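You operate a simulated robot arm through the tools that you are given. There is no shell and no other tool. Be economical: measure what you need, move in short steps, check, and stop when the job is done.

The job below is to be done with a simulated two-armed robot. You get a single attempt, and the scene is never put back.

## Task
Switch on the scanner, scan the class 2 meter and sort it: PASS green tray, HOLD yellow tray.
Fine: it is in the black grid tray; press CLEAR after the scan. Set down upright: what you pick out.

The check looks at the end state, three seconds after you hand in, the way a careful person would. Anything else that was tipped, shoved, dropped, spilled or broken makes it a failure.

## Robot
Two 7-joint arms with fingered hands on one trunk that stands fixed in place. Base frame: the origin is at the foot of the trunk, x ahead of it, y to its left, z up; the work surface is at about z = 800. Units: mm, degrees, N and s.
The left shoulder is at [50, 214, 869], the right one opposite. With the tool pointing down near the work surface each hand reaches from about 400 to 900 mm from the base axis, measured 20 degrees to its own side. Payload 3 kg a hand.
The tool frame of a hand sits at the grasp point between the pads (the TCP): z along the fingers, y along the line on which they close. The tips reach 26 mm beyond it. The gripper opens to 132 mm. The gripper's body begins 73 mm behind the TCP. The gripper is a hand of 3 fingers: y runs from the thumb to the fingers, the wrist lies at [0, 0, -229] in the tool frame, and closing takes about 1.5 s.
Orientation is that of the tool frame in the base frame, as [roll, pitch, yaw] about the fixed x, y, z axes, in that order (R = Rz(yaw) Ry(pitch) Rx(roll)). With the fingers straight down and closing along the base's y, the tool's x points along the base's -x, its y along +y and its z along -z.

## Interface
- The arms move only by the tool move_arm. It takes "left_motion", "right_motion" or both (then of equal length, played together; a hand with none holds still); each is a list of rows, each a list of 3 entries, a list of its own where there are three numbers: the opening, from 0 (shut) to 1 (fully open), then the shift along the base's x, y, z in mm, then the turn, a rotation vector about the base's x, y, z in degrees. In form: [[claw, [tx, ty, tz], [rx, ry, rz]], ...]. A call has 1 to 10 rows; each row shifts and turns the commanded pose from where the row before left it. A row lasts 0.2 s, in which the tool goes at most 50 mm and 8.6 degrees; a call with a longer step from one row to the next is refused whole, and so is a gripper value outside its range. A pose out of reach is approached as far as the arm can. The call stops where the force on the tool passes 40 N (or 10 N more than at its start, if that is more) or the arm is blocked; 0.2 s more then pass. Each finger travels about 72 mm/s and halts on what it meets, pressing with about 28 N; the grip force reading is that of the motor and also rises with nothing between the fingers. The clock runs only during rows and for 0.2 s after the last one: add rows that do not move to give the fingers time. The reply holds the time, the measured pose of the TCP, the force on the tool along the base axes, the opening and the grip force, in the units named above and with some noise, with the torque about the TCP (base axes, N m) and any sound that the robot's microphone picked up, and new pictures: "pictures" is both (left out), scene, wrist or none (wrist: the cameras of the hands that moved).
- Cameras (640 x 400 px; columns grow to the right, rows downward): "scene" is now at [24, -30.3, 1494.8]; the picture's right is [-0.38, -0.93, 0.00], its down [-0.64, 0.26, -0.73] and it looks along [0.67, -0.28, -0.69] (base axes); focal length 280 px, centre (320, 200). "left" rides on the left gripper at [-62, 3, -92] in its tool frame; the picture's right is [-0.05, -1.00, 0.00], its down [0.83, -0.04, -0.56] and it looks along [0.55, -0.03, 0.83] (tool axes); focal length 230 px, centre (320, 200). "right" rides on the right gripper at [62, 3, -92] in its tool frame; the picture's right is [-0.05, 1.00, 0.00], its down [-0.83, -0.04, -0.56] and it looks along [-0.55, -0.03, 0.83] (tool axes); focal length 230 px, centre (320, 200). There is no depth. A picture from a camera that has moved, and an enlarged one, comes with that camera's place and axes in the base frame and with its lens.
- preshape(shape, hand): the hand has 3 fingers and takes this shape, open, in about a second: jaw (thumb against the fingers, like two jaws); tri (thumb and two fingers); tip (a fingertip pinch); poke (one finger out to press); point (the index stretched); flat (the hand flat); cup (the hand cupped); fist (a fist). The gripper value then closes the fingers along that shape, each until it touches; the sizes above hold for jaw. It gives what a move gives, with no picture.
- pan_tilt(pan, tilt): turns the head with the scene camera to pan (to the left, within 86 degrees either way) and tilt (down, from -29 to 69), counted from straight ahead of the robot. It gives what a move gives, and a new picture of the scene camera.
- inspect(camera, box): a new picture of the part [left, top, right, bottom] of that camera's present view, enlarged. The clock stands still meanwhile.
- hand_in(): hands the job in; it is judged then, once.

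Work in short steps. Places have to be worked out from the pictures, the camera data and where the tool is seen: move nearer, look again, correct. Check each grasp and each placing, and mend what went wrong. You have 120 turns and 200 pictures in all, those below and enlarged ones among them. Open the grippers and draw the arms clear of the work before you hand the job in, unless the task says otherwise; then end with one line.

The tools are called after "Emit:" as name(argument=value, ...) on one line, values as JSON. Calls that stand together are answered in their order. move_arm: Moves the arms, as the interface text tells. Its arguments: {"type":"object","properties":{"left_motion":{"type":"array","items":{"type":"array"}},"right_motion":{"type":"array","items":{"type":"array"}},"pictures":{"type":"string","enum":["both","scene","wrist","none"]}},"required":[]} The other tools are called the same way: preshape (shape, hand) gives the hand a shape; pan_tilt (pan, tilt) turns the head that bears the scene camera; inspect (camera, box) takes an enlarged picture of a part of a camera's view; hand_in () hands the job in.

At the start:

```text
t: 0.0
left_tcp_pos: [532.5, -20.2, 1145.6]
left_tcp_rot: [180.0, 0.0, 152.6]
left_wrist_force: [0.2, -0.1, -0.8]
left_wrist_torque: [-0.02, 0.01, -0.03]
left_finger_gap: 132.0
left_grip_force: 0.1
left_shape: jaw
right_tcp_pos: [415.8, -474.1, 1179.1]
right_tcp_rot: [180.0, 0.0, 152.6]
right_wrist_force: [0.5, -0.1, 0.7]
right_wrist_torque: [0.03, -0.04, 0.02]
right_finger_gap: 131.8
right_grip_force: 0.1
right_shape: jaw
head pan, tilt: [-22.3, 43.4]
```

scene: 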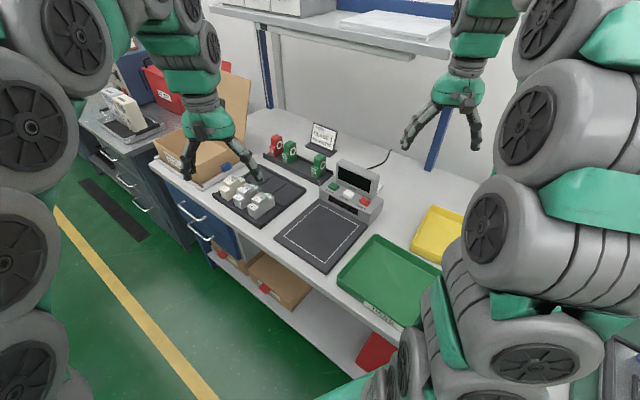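
right: 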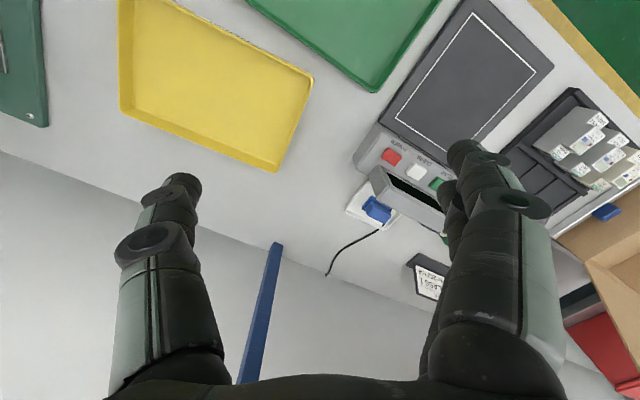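
left: 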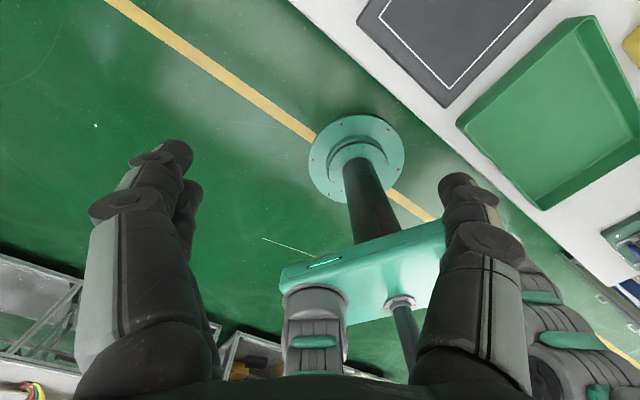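

The scene shows a scanner with buttons, a black grid tray with meters, a sign, and green and yellow trays. I enlarge these to read the details.

Emit:
inspect(camera="scene", box=[200, 110, 400, 235])

Emit:
inspect(camera="right", box=[340, 80, 640, 300])

Emit:
inspect(camera="scene", box=[300, 110, 400, 172])

```text
3.20 times, centred on (300, 172) of scene
camera zoom: at [24.0, -30.3, 1494.8], right [-0.38, -0.93, 0.0], down [-0.64, 0.26, -0.73], along [0.67, -0.28, -0.69], focal length 897 px, centre (384, 288)
```

zoom: 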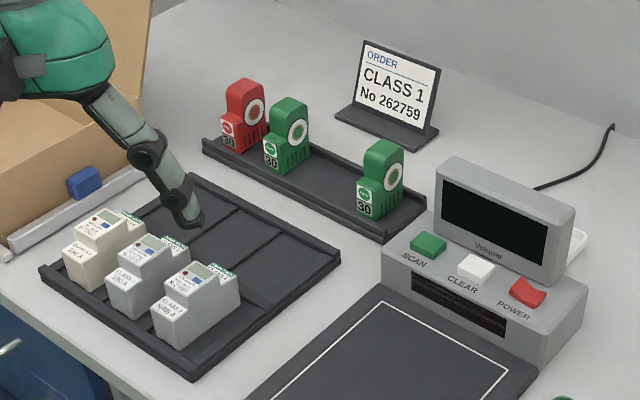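

```text
1.82 times, centred on (490, 190) of right
camera zoom: at [362.5, -442.5, 1270.6], right [0.51, 0.86, 0.0], down [0.72, -0.42, 0.56], along [0.48, -0.28, -0.83], focal length 418 px, centre (11, 218)
```

zoom: 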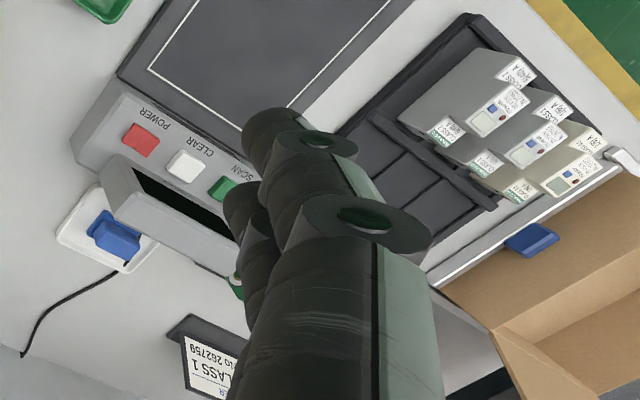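

```text
6.40 times, centred on (350, 141) of scene
camera zoom: at [24.0, -30.3, 1494.8], right [-0.38, -0.93, 0.0], down [-0.64, 0.26, -0.73], along [0.67, -0.28, -0.69], focal length 1793 px, centre (128, 578)
```

zoom: 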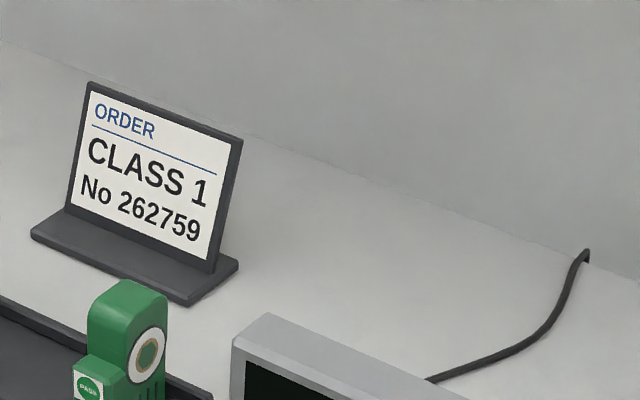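

The order card says CLASS 1, but the job asks for the class 2 meter, so I follow the job. Next I read the meter labels up close.

Emit:
inspect(camera="scene", box=[210, 168, 282, 213])

Emit:
inspect(camera="right", box=[520, 100, 640, 200])

```text
8.89 times, centred on (246, 190) of scene
camera zoom: at [24.0, -30.3, 1494.8], right [-0.38, -0.93, 0.0], down [-0.64, 0.26, -0.73], along [0.67, -0.28, -0.69], focal length 2491 px, centre (978, 284)
```

zoom: 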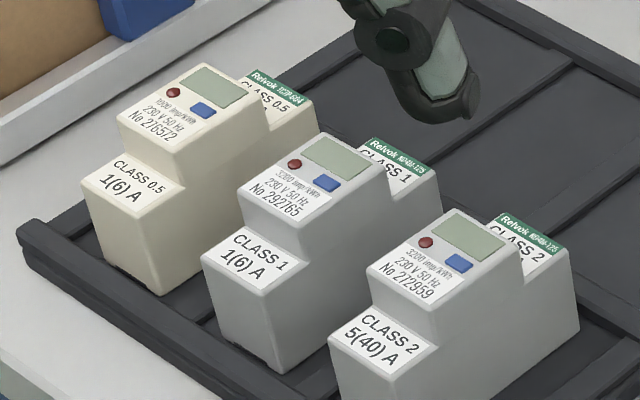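

```text
4.00 times, centred on (580, 150) of right
camera zoom: at [362.5, -442.5, 1270.6], right [0.51, 0.86, 0.0], down [0.72, -0.42, 0.56], along [0.48, -0.28, -0.83], focal length 920 px, centre (-720, 400)
```

zoom: 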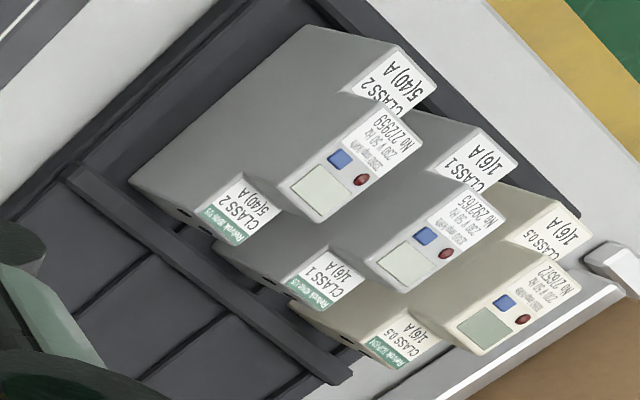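

The class 2 meter (No 272959) is the one nearest the scanner, with its LCD at about (732,-116,871). Triangulated buttons: POWER (580,-417,861), CLEAR (633,-383,862), SCAN (690,-355,859). I set the right hand to poke for the buttons.

Emit:
preshape(hand="right", shape="poke")

Emit:
inspect(camera="right", box=[0, 0, 640, 400])

Emit:
inspect(camera="scene", box=[370, 0, 530, 160])

```text
t: 0.9
left_tcp_pos: [532.9, -19.5, 1145.5]
left_tcp_rot: [180.0, 0.0, 152.6]
left_wrist_force: [0.6, -0.2, -0.4]
left_wrist_torque: [-0.01, -0.02, -0.01]
left_finger_gap: 131.8
left_grip_force: 0.2
left_shape: jaw
right_tcp_pos: [415.7, -474.4, 1178.6]
right_tcp_rot: [180.0, 0.1, 152.5]
right_wrist_force: [0.8, 0.1, 0.1]
right_wrist_torque: [-0.02, -0.02, -0.01]
right_finger_gap: 0.0
right_grip_force: 0.1
right_shape: poke
head pan, tilt: [-22.3, 43.4]
```

```text
1.00 times, centred on (320, 200) of right (not enlarged: the box is as wide or as high as the picture)
camera zoom: at [362.4, -442.5, 1270.7], right [0.51, 0.86, 0.0], down [0.72, -0.42, 0.56], along [0.48, -0.28, -0.83], focal length 230 px, centre (320, 200)
```

zoom: 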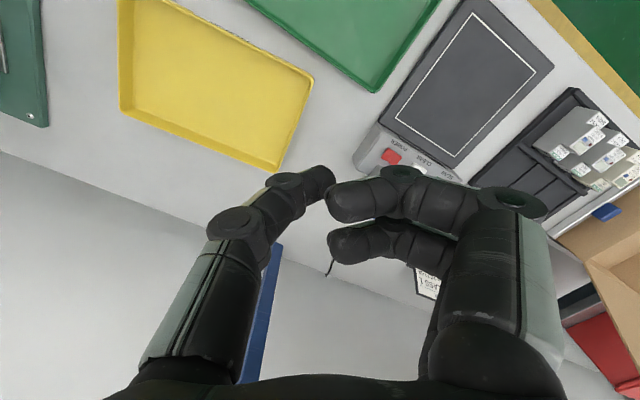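

```text
2.50 times, centred on (450, 80) of scene
camera zoom: at [24.0, -30.3, 1494.8], right [-0.38, -0.93, 0.0], down [-0.64, 0.26, -0.73], along [0.67, -0.28, -0.69], focal length 700 px, centre (-5, 500)
```

zoom: 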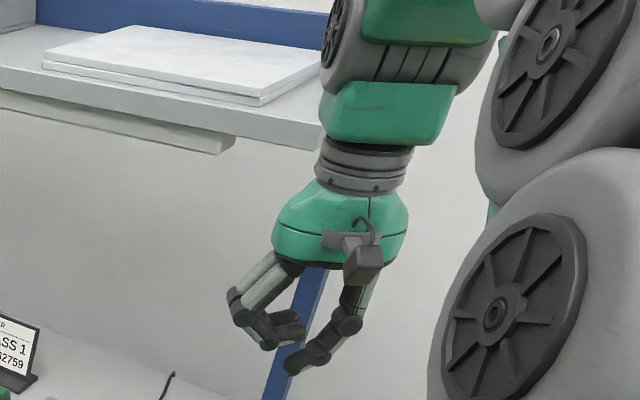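

In poke shape the thumb tip sits about 20 mm beyond the TCP on the tool axis. The display rises close behind the buttons, so I turn the hand parallel to it, lean the wrist to the front and hover near POWER.

Emit:
move_arm(right_motion=[[1, [25, 12, -36], [0, 0, -8.15]], [1, [25, 12, -36], [0, 0, -8.15]], [1, [25, 12, -36], [0, 0, -8.15]], [1, [25, 12, -36], [0, 0, -8.15]], [1, [25, 12, -36], [-6.5, -3.75, 0]], [1, [25, 12, -36], [-6.5, -3.75, 0]], [1, [0, 0, 0], [0, 0, 0]]])

```text
t: 2.5
left_tcp_pos: [533.0, -19.2, 1143.5]
left_tcp_rot: [179.9, 0.0, 152.5]
left_wrist_force: [0.1, -0.1, -0.1]
left_wrist_torque: [0.01, 0.02, 0.0]
left_finger_gap: 131.7
left_grip_force: 0.1
left_shape: jaw
right_tcp_pos: [561.1, -405.8, 959.9]
right_tcp_rot: [179.9, 15.0, 119.8]
right_wrist_force: [0.4, 0.0, -0.7]
right_wrist_torque: [0.0, 0.01, 0.01]
right_finger_gap: 0.0
right_grip_force: 0.1
right_shape: poke
head pan, tilt: [-22.3, 43.4]
camera right: at [522.0, -331.8, 1032.8], right [0.89, 0.45, 0.01], down [0.29, -0.59, 0.75], along [0.35, -0.67, -0.66], focal length 230 px, centre (320, 200)
```

scene: 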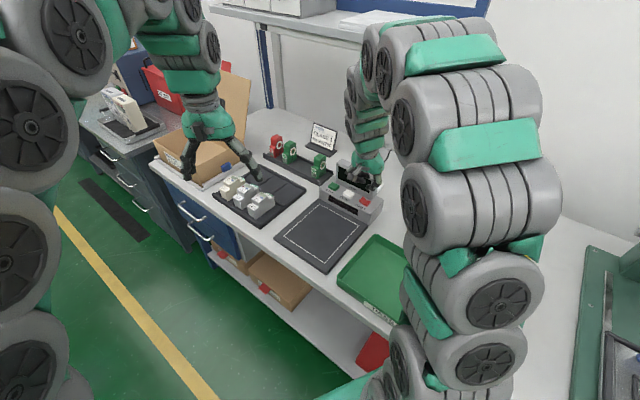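
right: 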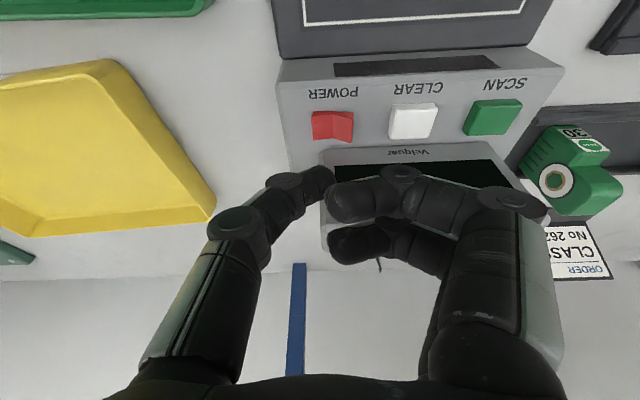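

POWER looks like a rocker switch and agrees with (580,-417). I look closer before pressing.

Emit:
inspect(camera="right", box=[270, 70, 430, 170])

Emit:
inspect(camera="scene", box=[310, 155, 400, 225])

```text
4.00 times, centred on (350, 120) of right
camera zoom: at [522.0, -331.8, 1032.8], right [0.89, 0.45, 0.01], down [0.29, -0.59, 0.75], along [0.35, -0.67, -0.66], focal length 920 px, centre (200, 520)
```

zoom: 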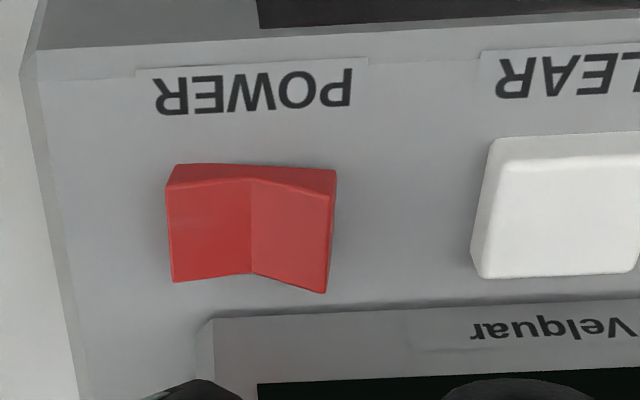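

```text
5.71 times, centred on (355, 190) of scene
camera zoom: at [24.0, -30.3, 1494.8], right [-0.38, -0.93, 0.0], down [-0.64, 0.26, -0.73], along [0.67, -0.28, -0.69], focal length 1601 px, centre (120, 257)
```

zoom: 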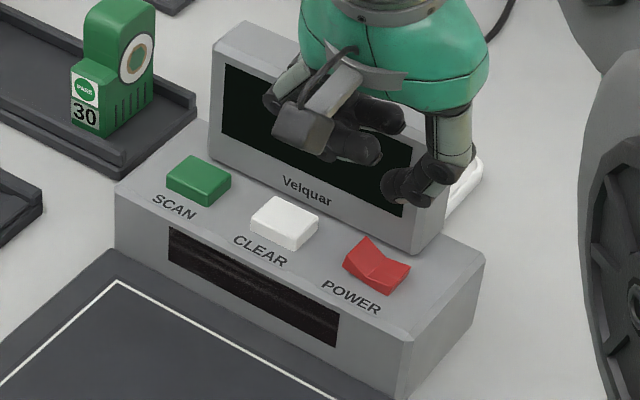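

The raised half of the rocker is on the CLEAR side, around (589,-412,866). I bring the tip above it.

Emit:
move_arm(right_motion=[[1, [24, 4, 0], [0, 0, 0]], [1, [0, 0, -25], [0, 0, 0]], [1, [0, 0, -20], [0, 0, 0]], [1, [0, 0, 0], [0, 0, 0]]])

Emit:
inspect(camera="right", box=[220, 100, 460, 250])

Emit:
inspect(camera="scene", box=[310, 155, 400, 225])

```text
t: 3.5
left_tcp_pos: [532.6, -19.8, 1144.3]
left_tcp_rot: [-180.0, 0.0, 152.6]
left_wrist_force: [-0.2, -0.2, -0.3]
left_wrist_torque: [-0.02, 0.02, 0.01]
left_finger_gap: 131.9
left_grip_force: 0.0
left_shape: jaw
right_tcp_pos: [588.8, -399.2, 916.9]
right_tcp_rot: [-180.0, 15.0, 120.0]
right_wrist_force: [-0.4, 0.0, 0.1]
right_wrist_torque: [0.02, -0.02, 0.0]
right_finger_gap: 0.3
right_grip_force: 0.1
right_shape: poke
head pan, tilt: [-22.3, 43.4]
camera right: at [549.1, -325.1, 989.1], right [0.89, 0.46, 0.01], down [0.29, -0.59, 0.75], along [0.35, -0.67, -0.66], focal length 230 px, centre (320, 200)
```

scene: 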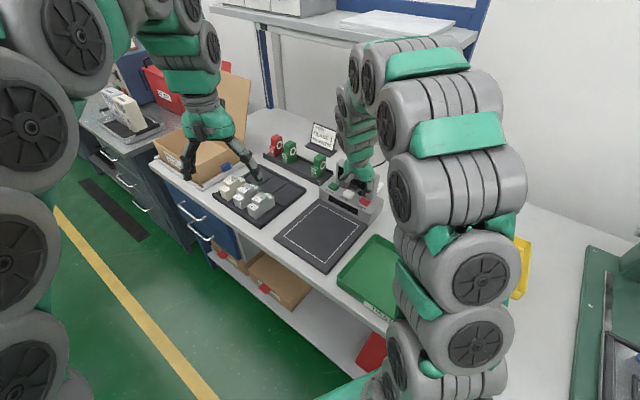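
right: 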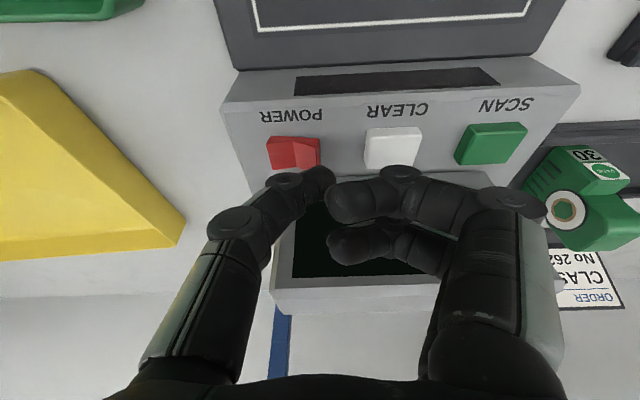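

```text
2.67 times, centred on (340, 175) of right
camera zoom: at [549.1, -325.1, 989.1], right [0.89, 0.46, 0.01], down [0.29, -0.59, 0.75], along [0.35, -0.67, -0.66], focal length 614 px, centre (267, 267)
```

zoom: 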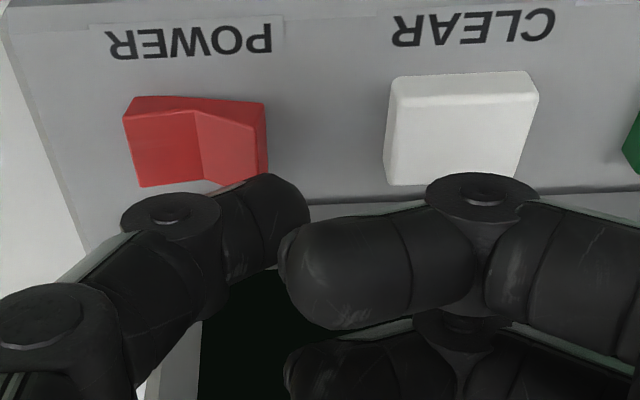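

```text
5.71 times, centred on (355, 190) of scene
camera zoom: at [24.0, -30.3, 1494.8], right [-0.38, -0.93, 0.0], down [-0.64, 0.26, -0.73], along [0.67, -0.28, -0.69], focal length 1601 px, centre (120, 257)
```

zoom: 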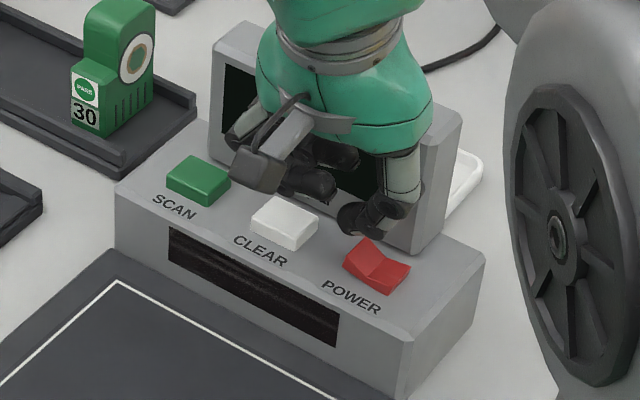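

The tip is at about (591,-404,897) and the rocker's raised end at (587,-413,866). I correct by (-3,-8) and press down in small steps.

Emit:
move_arm(right_motion=[[1, [-3, -8, -12], [0, 0, 0]], [1, [0, 0, -10], [0, 0, 0]], [1, [0, 0, -5], [0, 0, 0]], [1, [0, 0, -4], [0, 0, 0]], [1, [0, 0, -4], [0, 0, 0]], [1, [0, 0, 0], [0, 0, 0]]])

Emit:
inspect(camera="scene", box=[310, 155, 400, 225])

```text
t: 4.2
left_tcp_pos: [532.4, -19.3, 1144.2]
left_tcp_rot: [180.0, 0.1, 152.6]
left_wrist_force: [-0.3, 1.3, -0.5]
left_wrist_torque: [0.01, 0.0, -0.01]
left_finger_gap: 131.7
left_grip_force: 0.0
left_shape: jaw
right_tcp_pos: [586.3, -407.1, 896.0]
right_tcp_rot: [179.8, 15.3, 119.8]
right_wrist_force: [-10.4, -0.6, 28.2]
right_wrist_torque: [0.01, 0.1, 0.02]
right_finger_gap: 0.0
right_grip_force: 0.1
right_shape: poke
head pan, tilt: [-22.3, 43.4]
stopped in row 3 (right hand): the force on the tool passed its limit at 47 N (the readings are from after the stop); the commanded pose is now the measured one
camera right: at [547.0, -333.5, 968.9], right [0.89, 0.46, 0.01], down [0.29, -0.59, 0.75], along [0.35, -0.67, -0.66], focal length 230 px, centre (320, 200)
```

scene: 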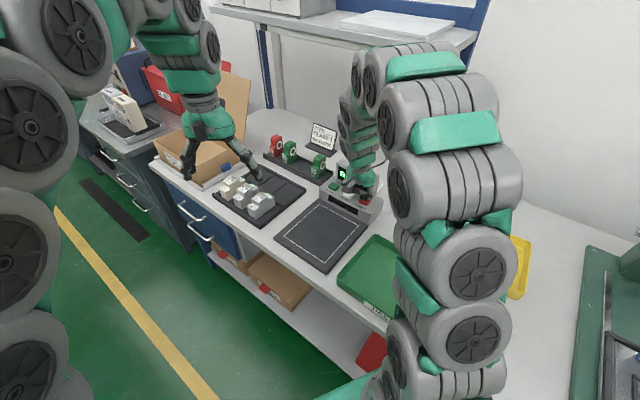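
right: 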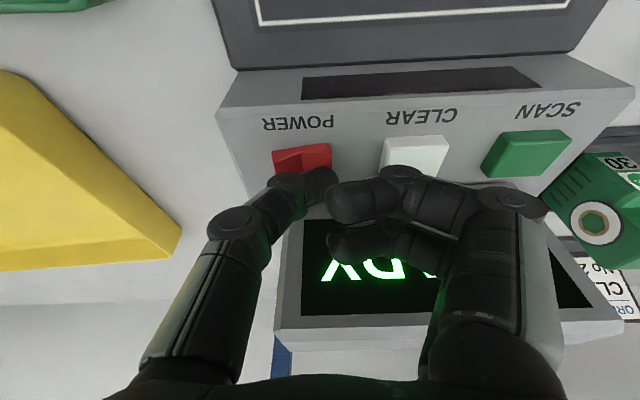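

```text
5.71 times, centred on (355, 190) of scene
camera zoom: at [23.5, -30.1, 1494.9], right [-0.38, -0.93, 0.0], down [-0.64, 0.26, -0.73], along [0.67, -0.28, -0.69], focal length 1601 px, centre (120, 257)
```

zoom: 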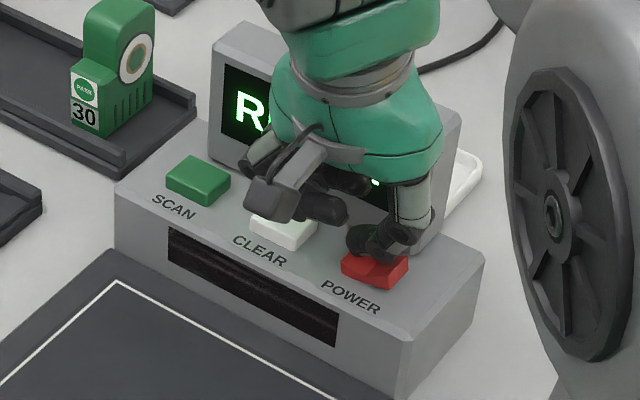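

The display shows READY, so the scanner is on. I retract, untilt toward the meter tray, and move the left arm out of the way at the same time.

Emit:
move_arm(right_motion=[[1, [-5, 8, 40], [0, 0, 0]], [1, [-5, 8, 40], [0, 0, 0]], [1, [18, 38, 10], [6.5, 3.75, 0]], [1, [18, 38, 10], [6.5, 3.75, 0]], [1, [18, 38, 10], [0, 0, 0]], [1, [18, 38, 10], [0, 0, 0]], [1, [18, 38, 10], [0, 0, 0]], [1, [18, 38, 5], [0, 0, 0]], [1, [18, 38, 0], [0, 0, 0]], [1, [0, 0, 0], [0, 0, 0]]], left_motion=[[1, [-10, 20, 5], [0, 0, 0]], [1, [-10, 20, 5], [0, 0, 0]], [1, [-10, 20, 5], [0, 0, 0]], [1, [-10, 20, 5], [0, 0, 0]], [1, [-10, 20, 5], [0, 0, 0]], [1, [-10, 20, 5], [0, 0, 0]], [1, [-10, 20, 5], [0, 0, 0]], [1, [-10, 20, 5], [0, 0, 0]], [1, [0, 0, 0], [0, 0, 0]], [1, [0, 0, 0], [0, 0, 0]]], pictures="scene")

Emit:
preshape(hand="right", shape="jaw")

Emit:
inspect(camera="right", box=[0, 0, 640, 400])

```text
t: 6.4
left_tcp_pos: [453.6, 141.1, 1180.1]
left_tcp_rot: [180.0, 0.1, 152.6]
left_wrist_force: [0.7, -0.2, 0.0]
left_wrist_torque: [-0.01, -0.02, 0.02]
left_finger_gap: 132.0
left_grip_force: 0.0
left_shape: jaw
right_tcp_pos: [699.7, -123.4, 1032.5]
right_tcp_rot: [-179.9, 0.1, 120.0]
right_wrist_force: [-0.3, -0.4, 0.0]
right_wrist_torque: [-0.02, 0.0, 0.01]
right_finger_gap: 0.1
right_grip_force: 0.0
right_shape: poke
head pan, tilt: [-22.3, 43.4]
```

scene: 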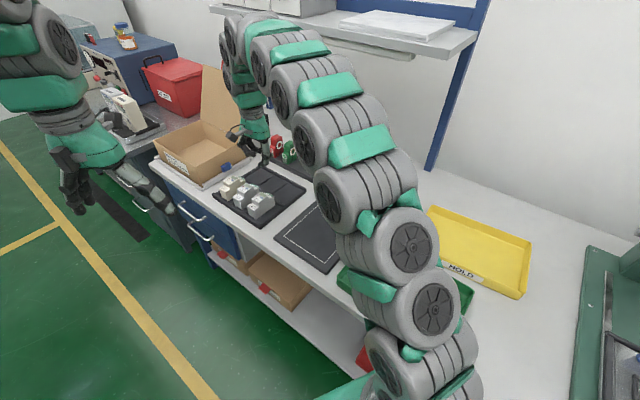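

```text
t: 7.3
left_tcp_pos: [453.8, 142.9, 1180.5]
left_tcp_rot: [-179.9, 0.0, 152.6]
left_wrist_force: [-1.1, -0.2, -0.2]
left_wrist_torque: [-0.02, -0.01, 0.02]
left_finger_gap: 132.1
left_grip_force: 0.1
left_shape: jaw
right_tcp_pos: [700.9, -123.9, 1031.2]
right_tcp_rot: [-180.0, 0.3, 120.0]
right_wrist_force: [-0.1, -0.1, 0.3]
right_wrist_torque: [0.02, -0.01, -0.03]
right_finger_gap: 132.2
right_grip_force: 0.0
right_shape: jaw
head pan, tilt: [-22.3, 43.4]
```

```text
1.00 times, centred on (320, 200) of right (not enlarged: the box is as wide or as high as the picture)
camera zoom: at [672.0, -69.2, 1123.4], right [0.89, 0.45, 0.0], down [0.38, -0.74, 0.56], along [0.25, -0.5, -0.83], focal length 230 px, centre (320, 200)
```

zoom: 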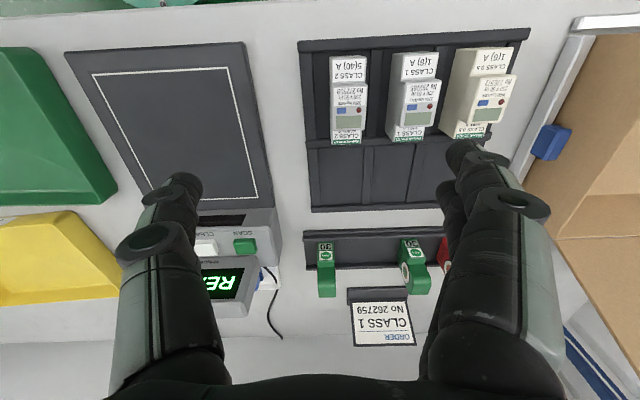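

The wrist view shows the three meters well spaced, with class 2 nearest the scanner. I zoom in to measure gaps and width.

Emit:
inspect(camera="right", box=[290, 20, 530, 170])

```text
2.67 times, centred on (410, 95) of right
camera zoom: at [672.0, -69.2, 1123.4], right [0.89, 0.45, 0.0], down [0.38, -0.74, 0.56], along [0.25, -0.5, -0.83], focal length 614 px, centre (80, 480)
```

zoom: 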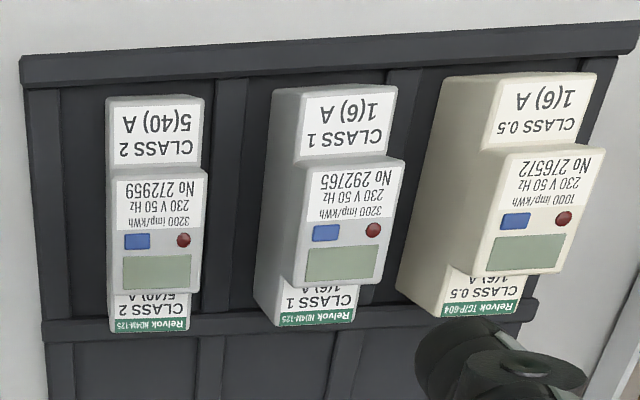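

The meter is about 37 mm wide and 93 mm long, centred at (722,-103), top at z≈871, with about 35 mm of gap to the class 1 meter. I go above it with the hand partly closed and check alignment.

Emit:
move_arm(right_motion=[[0.6, [10, 10, -30], [0, 0, 0]], [0.6, [11, 11, -35], [0, 0, 0]], [0.6, [0, 0, -35], [0, 0, 0]], [0.6, [0, 0, -24], [0, 0, 0]], [0.6, [0, 0, 0], [0, 0, 0]], [0.6, [0, 0, 0], [0, 0, 0]]])

```text
t: 8.7
left_tcp_pos: [452.9, 143.5, 1181.6]
left_tcp_rot: [-180.0, 0.1, 152.7]
left_wrist_force: [-0.2, 0.4, -0.2]
left_wrist_torque: [0.0, -0.01, 0.02]
left_finger_gap: 131.8
left_grip_force: 0.1
left_shape: jaw
right_tcp_pos: [723.8, -104.0, 907.0]
right_tcp_rot: [180.0, 0.2, 120.1]
right_wrist_force: [-1.0, -0.9, 0.7]
right_wrist_torque: [0.0, 0.0, -0.02]
right_finger_gap: 79.6
right_grip_force: 0.0
right_shape: jaw
head pan, tilt: [-22.3, 43.4]
camera right: at [695.6, -49.2, 998.9], right [0.89, 0.45, 0.0], down [0.38, -0.74, 0.56], along [0.25, -0.5, -0.83], focal length 230 px, centre (320, 200)
```

scene: 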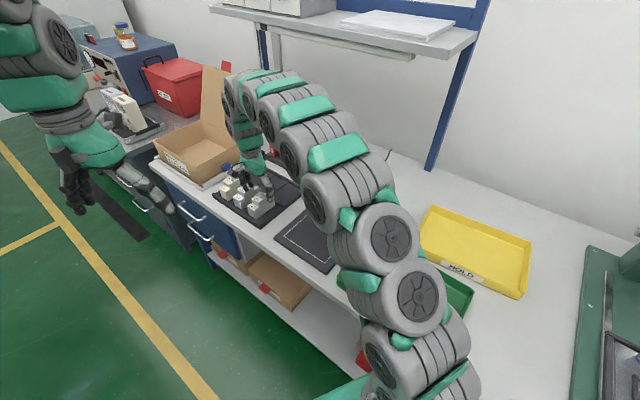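
right: 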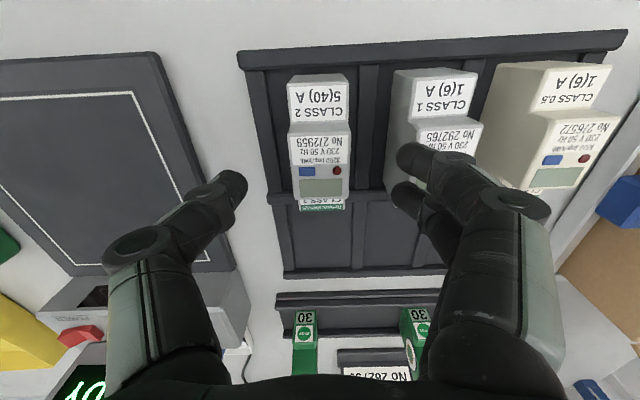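

The hand is well centred, but its knuckles flare out, so I narrow the opening to about 56 mm and grasp high (TCP z≈873) to keep clear of the class 1 meter.

Emit:
move_arm(right_motion=[[0.42, [0, 0, 0], [0, 0, 0]], [0.42, [0, 0, 0], [0, 0, 0]], [0.42, [-1.5, 1, -12], [0, 0, 0]], [0.42, [0, 0, -12], [0, 0, 0]], [0.42, [0, 0, -8], [0, 0, 0]], [0.42, [0, 0, 0], [0, 0, 0]]])

Emit:
inspect(camera="scene", box=[200, 140, 310, 230])

```text
t: 10.1
left_tcp_pos: [454.2, 141.7, 1181.4]
left_tcp_rot: [-180.0, -0.1, 152.5]
left_wrist_force: [-0.2, -0.5, 0.0]
left_wrist_torque: [0.03, 0.01, 0.01]
left_finger_gap: 132.0
left_grip_force: 0.1
left_shape: jaw
right_tcp_pos: [722.4, -102.0, 875.4]
right_tcp_rot: [179.9, 0.2, 120.0]
right_wrist_force: [-0.3, -0.2, 0.2]
right_wrist_torque: [0.04, 0.0, 0.0]
right_finger_gap: 55.7
right_grip_force: 0.2
right_shape: jaw
head pan, tilt: [-22.3, 43.4]
camera right: at [694.1, -48.2, 966.4], right [0.89, 0.45, 0.0], down [0.38, -0.74, 0.56], along [0.25, -0.5, -0.83], focal length 230 px, centre (320, 200)
```

scene: 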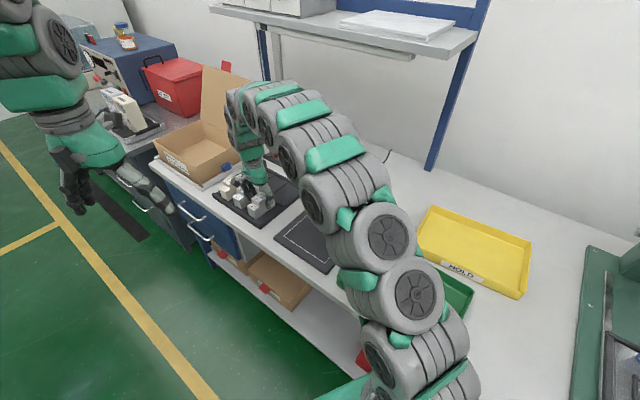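
right: 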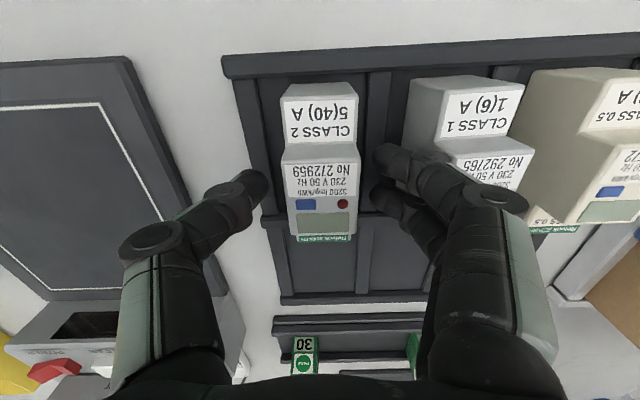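

```text
4.44 times, centred on (255, 185) of scene
camera zoom: at [24.0, -30.3, 1494.8], right [-0.38, -0.93, 0.0], down [-0.64, 0.26, -0.73], along [0.67, -0.28, -0.69], focal length 1245 px, centre (609, 267)
```

zoom: 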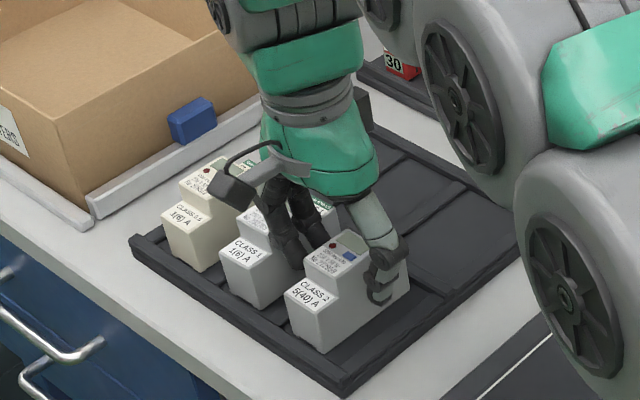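

The fingers straddle the class 2 meter cleanly without touching class 1. I close the hand.

Emit:
move_arm(right_motion=[[0.35, [0, 0, -3], [0, 0, 0]], [0.25, [0, 0, 0], [0, 0, 0]], [0.1, [0, 0, 0], [0, 0, 0]], [0, [0, 0, 0], [0, 0, 0]], [0, [0, 0, 0], [0, 0, 0]], [0, [0, 0, 0], [0, 0, 0]]])

```text
t: 11.5
left_tcp_pos: [453.8, 142.2, 1181.7]
left_tcp_rot: [-180.0, 0.1, 152.5]
left_wrist_force: [-0.6, -0.7, -0.2]
left_wrist_torque: [-0.02, -0.04, 0.03]
left_finger_gap: 131.7
left_grip_force: 0.2
left_shape: jaw
right_tcp_pos: [722.5, -102.7, 871.3]
right_tcp_rot: [-179.9, 0.2, 120.1]
right_wrist_force: [0.6, 0.4, -0.6]
right_wrist_torque: [0.01, -0.03, 0.0]
right_finger_gap: 30.1
right_grip_force: 28.3
right_shape: jaw
head pan, tilt: [-22.3, 43.4]
camera right: at [694.1, -48.8, 963.0], right [0.89, 0.45, 0.0], down [0.38, -0.74, 0.56], along [0.25, -0.5, -0.83], focal length 230 px, centre (320, 200)
```

scene: 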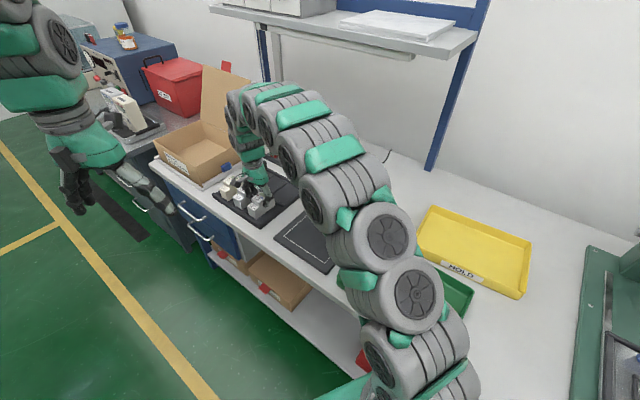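
right: 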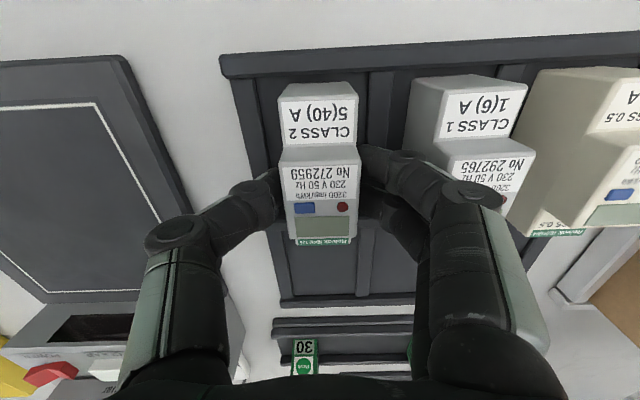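

The grip is holding (28 N at a 30 mm gap). I lift straight up slowly.

Emit:
move_arm(right_motion=[[0, [0, 0, 8], [0, 0, 0]], [0, [0, 0, 15], [0, 0, 0]], [0, [0, 0, 25], [0, 0, 0]], [0, [0, 0, 25], [0, 0, 0]], [0, [0, 0, 20], [0, 0, 0]], [0, [0, 0, 0], [0, 0, 0]]])

Emit:
inspect(camera="scene", box=[200, 140, 310, 230])

```text
t: 12.9
left_tcp_pos: [454.1, 142.0, 1181.0]
left_tcp_rot: [180.0, 0.0, 152.5]
left_wrist_force: [0.0, -0.4, 0.4]
left_wrist_torque: [-0.02, -0.01, -0.01]
left_finger_gap: 131.6
left_grip_force: 0.1
left_shape: jaw
right_tcp_pos: [722.6, -103.4, 965.4]
right_tcp_rot: [180.0, 0.2, 120.0]
right_wrist_force: [0.4, 0.2, -1.3]
right_wrist_torque: [0.03, 0.01, -0.02]
right_finger_gap: 30.3
right_grip_force: 28.1
right_shape: jaw
head pan, tilt: [-22.3, 43.4]
camera right: at [694.1, -48.6, 1056.8], right [0.89, 0.45, 0.0], down [0.38, -0.74, 0.56], along [0.25, -0.5, -0.83], focal length 230 px, centre (320, 200)
```

scene: 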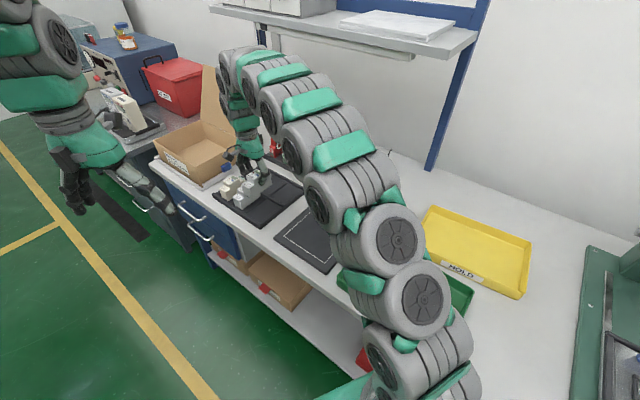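
right: 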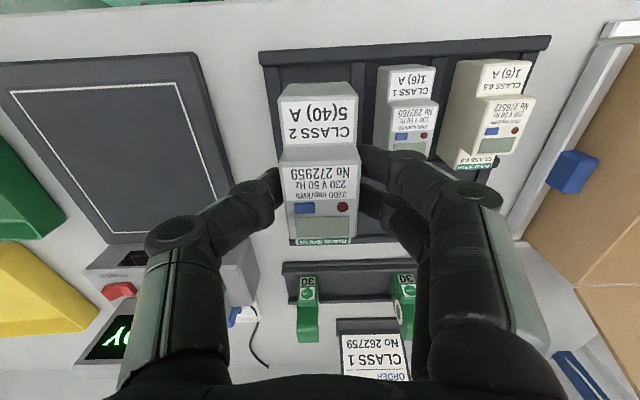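

```text
4.44 times, centred on (255, 185) of scene
camera zoom: at [24.0, -30.3, 1494.8], right [-0.38, -0.93, 0.0], down [-0.64, 0.26, -0.73], along [0.67, -0.28, -0.69], focal length 1245 px, centre (609, 267)
```

zoom: 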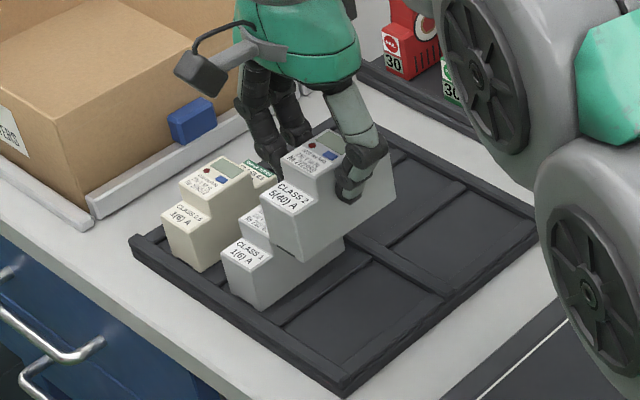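

The meter is lifted and the others are undisturbed. I carry it to above the scanner pad at about (553,-241).

Emit:
move_arm(right_motion=[[0, [-34, -27.5, -4], [0, 0, 0]], [0, [-34, -27.5, -4], [0, 0, 0]], [0, [-34, -27.5, -4], [0, 0, 0]], [0, [-34, -27.5, -4], [0, 0, 0]], [0, [-34, -27.5, -4], [0, 0, 0]], [0, [0, 0, 0], [0, 0, 0]]])

```text
t: 14.3
left_tcp_pos: [453.2, 143.0, 1182.5]
left_tcp_rot: [-180.0, 0.0, 152.6]
left_wrist_force: [-0.1, 0.4, 0.7]
left_wrist_torque: [-0.02, -0.02, -0.01]
left_finger_gap: 131.8
left_grip_force: 0.0
left_shape: jaw
right_tcp_pos: [549.8, -242.9, 943.1]
right_tcp_rot: [180.0, 0.2, 120.0]
right_wrist_force: [0.3, 0.4, -2.7]
right_wrist_torque: [-0.01, -0.01, -0.01]
right_finger_gap: 30.3
right_grip_force: 27.5
right_shape: jaw
head pan, tilt: [-22.3, 43.4]
camera right: at [521.0, -188.2, 1035.1], right [0.89, 0.45, 0.0], down [0.38, -0.74, 0.56], along [0.25, -0.5, -0.83], focal length 230 px, centre (320, 200)
```

scene: 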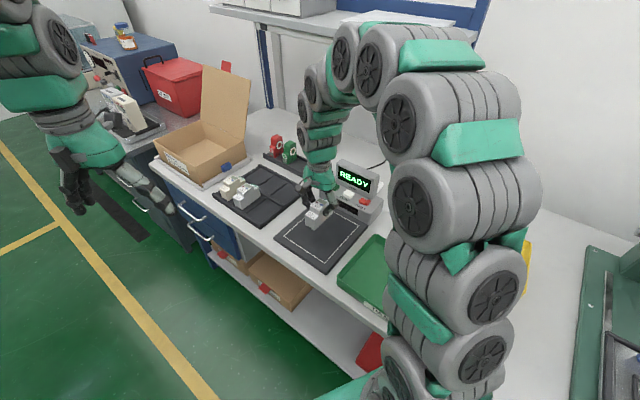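
right: 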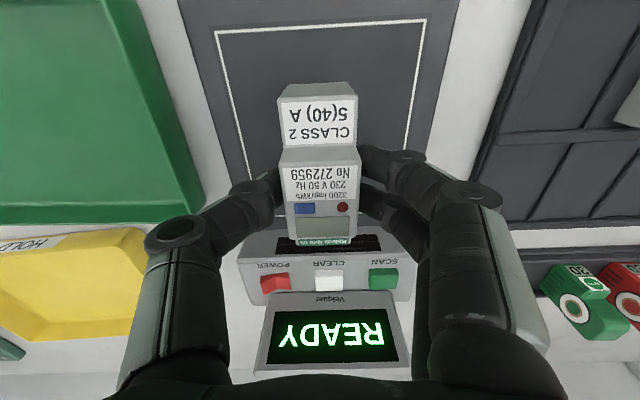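

The meter is centred over the pad frame. I lower it to just above and then gently to contact.

Emit:
move_arm(right_motion=[[0, [0, 0, -30], [0, 0, 0]], [0, [0, 0, -25], [0, 0, 0]], [0, [0, 0, -10], [0, 0, 0]], [0, [0, 0, -3], [0, 0, 0]], [0, [0, 0, -3], [0, 0, 0]], [0, [0, 0, 0], [0, 0, 0]]])

Emit:
inspect(camera="scene", box=[270, 160, 390, 270])

```text
t: 15.7
left_tcp_pos: [453.5, 142.2, 1182.1]
left_tcp_rot: [-180.0, 0.1, 152.6]
left_wrist_force: [-0.1, -0.4, 0.3]
left_wrist_torque: [-0.01, -0.01, 0.0]
left_finger_gap: 132.0
left_grip_force: 0.1
left_shape: jaw
right_tcp_pos: [551.0, -240.9, 874.0]
right_tcp_rot: [-179.9, 0.1, 120.0]
right_wrist_force: [-0.1, -0.6, -1.3]
right_wrist_torque: [0.02, -0.02, 0.01]
right_finger_gap: 29.6
right_grip_force: 28.2
right_shape: jaw
head pan, tilt: [-22.3, 43.4]
camera right: at [522.4, -186.1, 966.0], right [0.89, 0.45, 0.0], down [0.38, -0.74, 0.56], along [0.25, -0.5, -0.83], focal length 230 px, centre (320, 200)
```

scene: 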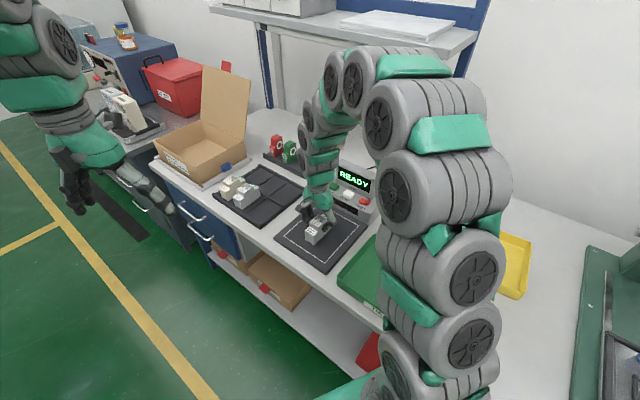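
right: 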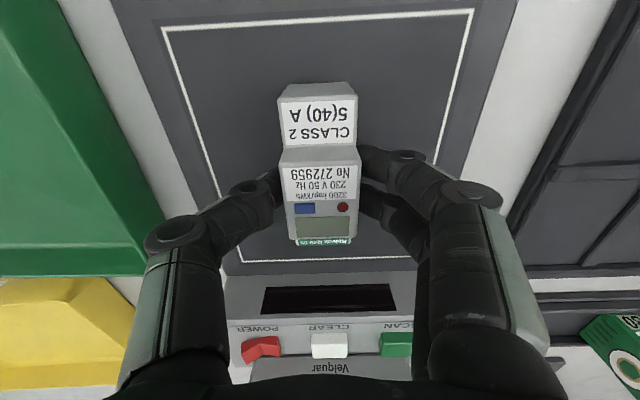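

```text
3.64 times, centred on (330, 215) of scene
camera zoom: at [24.0, -30.3, 1494.8], right [-0.38, -0.93, 0.0], down [-0.64, 0.26, -0.73], along [0.67, -0.28, -0.69], focal length 1019 px, centre (284, 146)
```

zoom: 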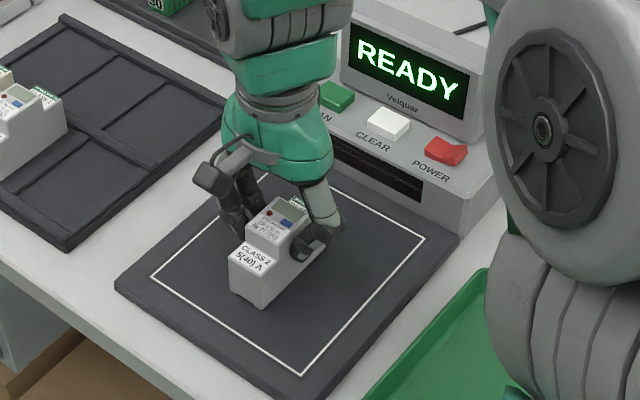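

Still no contact (z 874), so I step down 1.5 mm at a time.

Emit:
move_arm(right_motion=[[0, [0, 0, -1.5], [0, 0, 0]], [0, [0, 0, -1.5], [0, 0, 0]], [0, [0, 0, -1.5], [0, 0, 0]], [0, [0, 0, 0], [0, 0, 0]]], pictures="none")

```text
t: 16.6
left_tcp_pos: [453.8, 142.8, 1181.7]
left_tcp_rot: [-180.0, 0.1, 152.6]
left_wrist_force: [0.1, 0.4, 0.1]
left_wrist_torque: [-0.02, 0.03, -0.02]
left_finger_gap: 131.8
left_grip_force: 0.1
left_shape: jaw
right_tcp_pos: [551.9, -240.5, 870.2]
right_tcp_rot: [179.8, 0.3, 120.0]
right_wrist_force: [-8.6, 3.0, 26.5]
right_wrist_torque: [0.02, 0.22, 0.0]
right_finger_gap: 33.4
right_grip_force: 28.2
right_shape: jaw
head pan, tilt: [-22.3, 43.4]
stopped in row 4 (right hand): the force on the tool passed its limit at 41 N (the readings are from after the stop); the commanded pose is now the measured one
```

Contact with the pad. I ease up 1 mm and open gently to 0.42.

Emit:
move_arm(right_motion=[[0, [0, 0, 1], [0, 0, 0]], [0.3, [0, 0, 0], [0, 0, 0]], [0.42, [0, 0, 0], [0, 0, 0]], [0.42, [0, 0, 0], [0, 0, 0]], [0.45, [0, 0, 0], [0, 0, 0]], [0.45, [0, 0, 15], [0, 0, 0]], [0.45, [0, 0, 30], [0, 0, 0]], [0.45, [0, 0, 40], [0, 0, 0]], [0.45, [0, 0, 40], [0, 0, 0]]])

Emit:
preshape(hand="right", shape="poke")

```text
t: 18.6
left_tcp_pos: [454.8, 142.5, 1181.6]
left_tcp_rot: [-179.9, 0.0, 152.6]
left_wrist_force: [0.1, 0.1, -0.1]
left_wrist_torque: [-0.02, 0.02, -0.03]
left_finger_gap: 131.8
left_grip_force: 0.0
left_shape: jaw
right_tcp_pos: [551.1, -244.9, 996.3]
right_tcp_rot: [179.9, 0.2, 119.9]
right_wrist_force: [1.3, 0.2, 0.4]
right_wrist_torque: [0.02, 0.0, 0.03]
right_finger_gap: 58.8
right_grip_force: 0.0
right_shape: jaw
head pan, tilt: [-22.3, 43.4]
camera right: at [522.3, -189.1, 1089.0], right [0.89, 0.45, 0.0], down [0.37, -0.74, 0.56], along [0.26, -0.5, -0.83], focal length 230 px, centre (320, 200)
```

scene: 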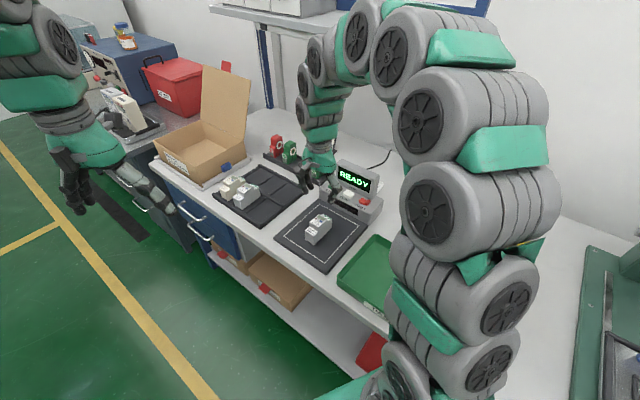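
right: 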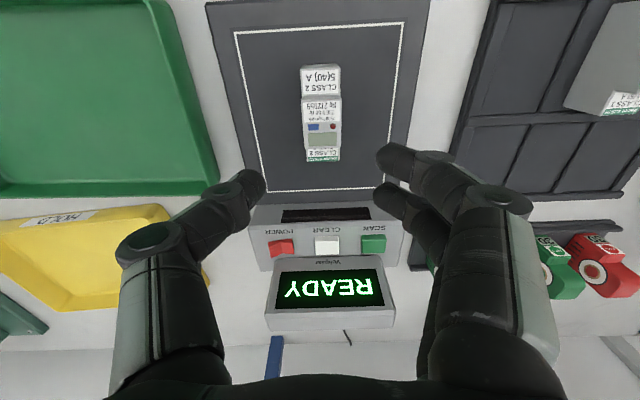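

```text
t: 19.5
left_tcp_pos: [453.1, 142.4, 1182.4]
left_tcp_rot: [180.0, 0.0, 152.6]
left_wrist_force: [-0.9, -0.3, 1.0]
left_wrist_torque: [0.0, 0.01, -0.02]
left_finger_gap: 132.0
left_grip_force: 0.0
left_shape: jaw
right_tcp_pos: [549.6, -244.4, 996.6]
right_tcp_rot: [180.0, 0.2, 120.0]
right_wrist_force: [-0.1, -0.2, 1.3]
right_wrist_torque: [0.04, -0.03, 0.0]
right_finger_gap: 0.0
right_grip_force: 0.1
right_shape: poke
head pan, tilt: [-22.3, 43.4]
```

The meter stands upright on the pad. I move to SCAN with the same leaned poke pose and hover above it.

Emit:
move_arm(right_motion=[[1, [34.4, -25.5, -9], [-6.5, -3.75, 0]], [1, [34.4, -25.5, -9], [-6.5, -3.75, 0]], [1, [34.4, -25.5, -9], [0, 0, 0]], [1, [34.4, -25.5, -9], [0, 0, 0]], [1, [0, 0, -25], [0, 0, 0]], [1, [0, 0, -18], [0, 0, 0]], [1, [0, 0, 0], [0, 0, 0]]])

Emit:
inspect(camera="scene", box=[290, 140, 400, 230])

```text
t: 21.1
left_tcp_pos: [453.6, 141.9, 1181.1]
left_tcp_rot: [-180.0, 0.0, 152.6]
left_wrist_force: [-0.5, 0.1, 0.5]
left_wrist_torque: [-0.02, 0.0, 0.01]
left_finger_gap: 131.8
left_grip_force: 0.0
left_shape: jaw
right_tcp_pos: [690.5, -345.2, 916.6]
right_tcp_rot: [179.9, 15.3, 119.9]
right_wrist_force: [1.1, -0.1, -0.2]
right_wrist_torque: [-0.01, 0.0, -0.05]
right_finger_gap: 0.2
right_grip_force: 0.0
right_shape: poke
head pan, tilt: [-22.3, 43.4]
camera right: at [649.6, -270.4, 990.3], right [0.89, 0.46, 0.02], down [0.29, -0.59, 0.75], along [0.35, -0.67, -0.66], focal length 230 px, centre (320, 200)
```

scene: 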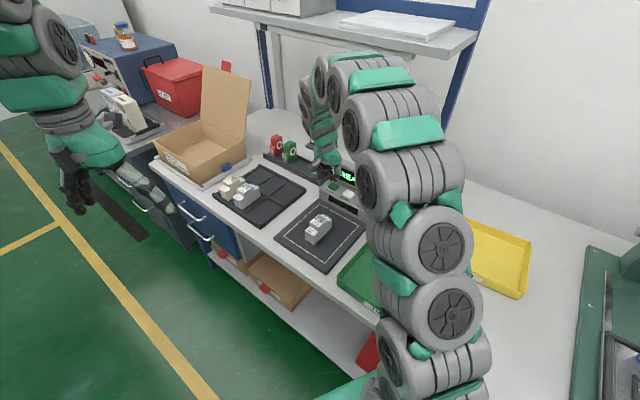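
right: 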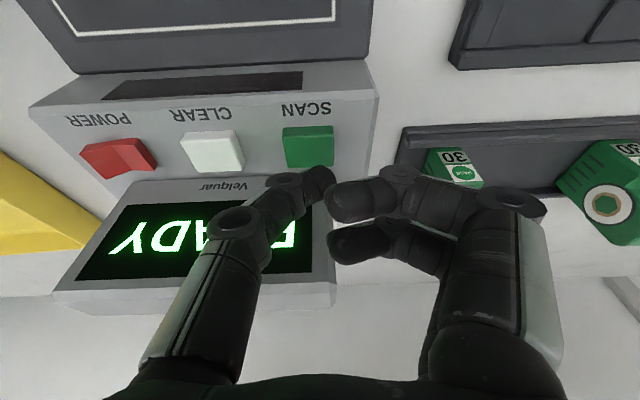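

```text
4.44 times, centred on (345, 185) of scene
camera zoom: at [24.0, -30.3, 1494.8], right [-0.38, -0.93, 0.0], down [-0.64, 0.26, -0.73], along [0.67, -0.28, -0.69], focal length 1245 px, centre (209, 267)
```

zoom: 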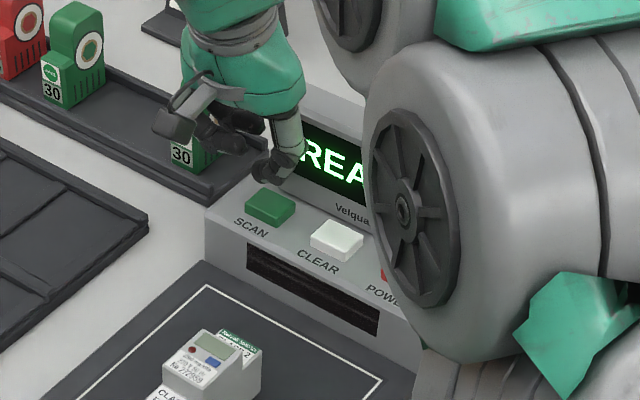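

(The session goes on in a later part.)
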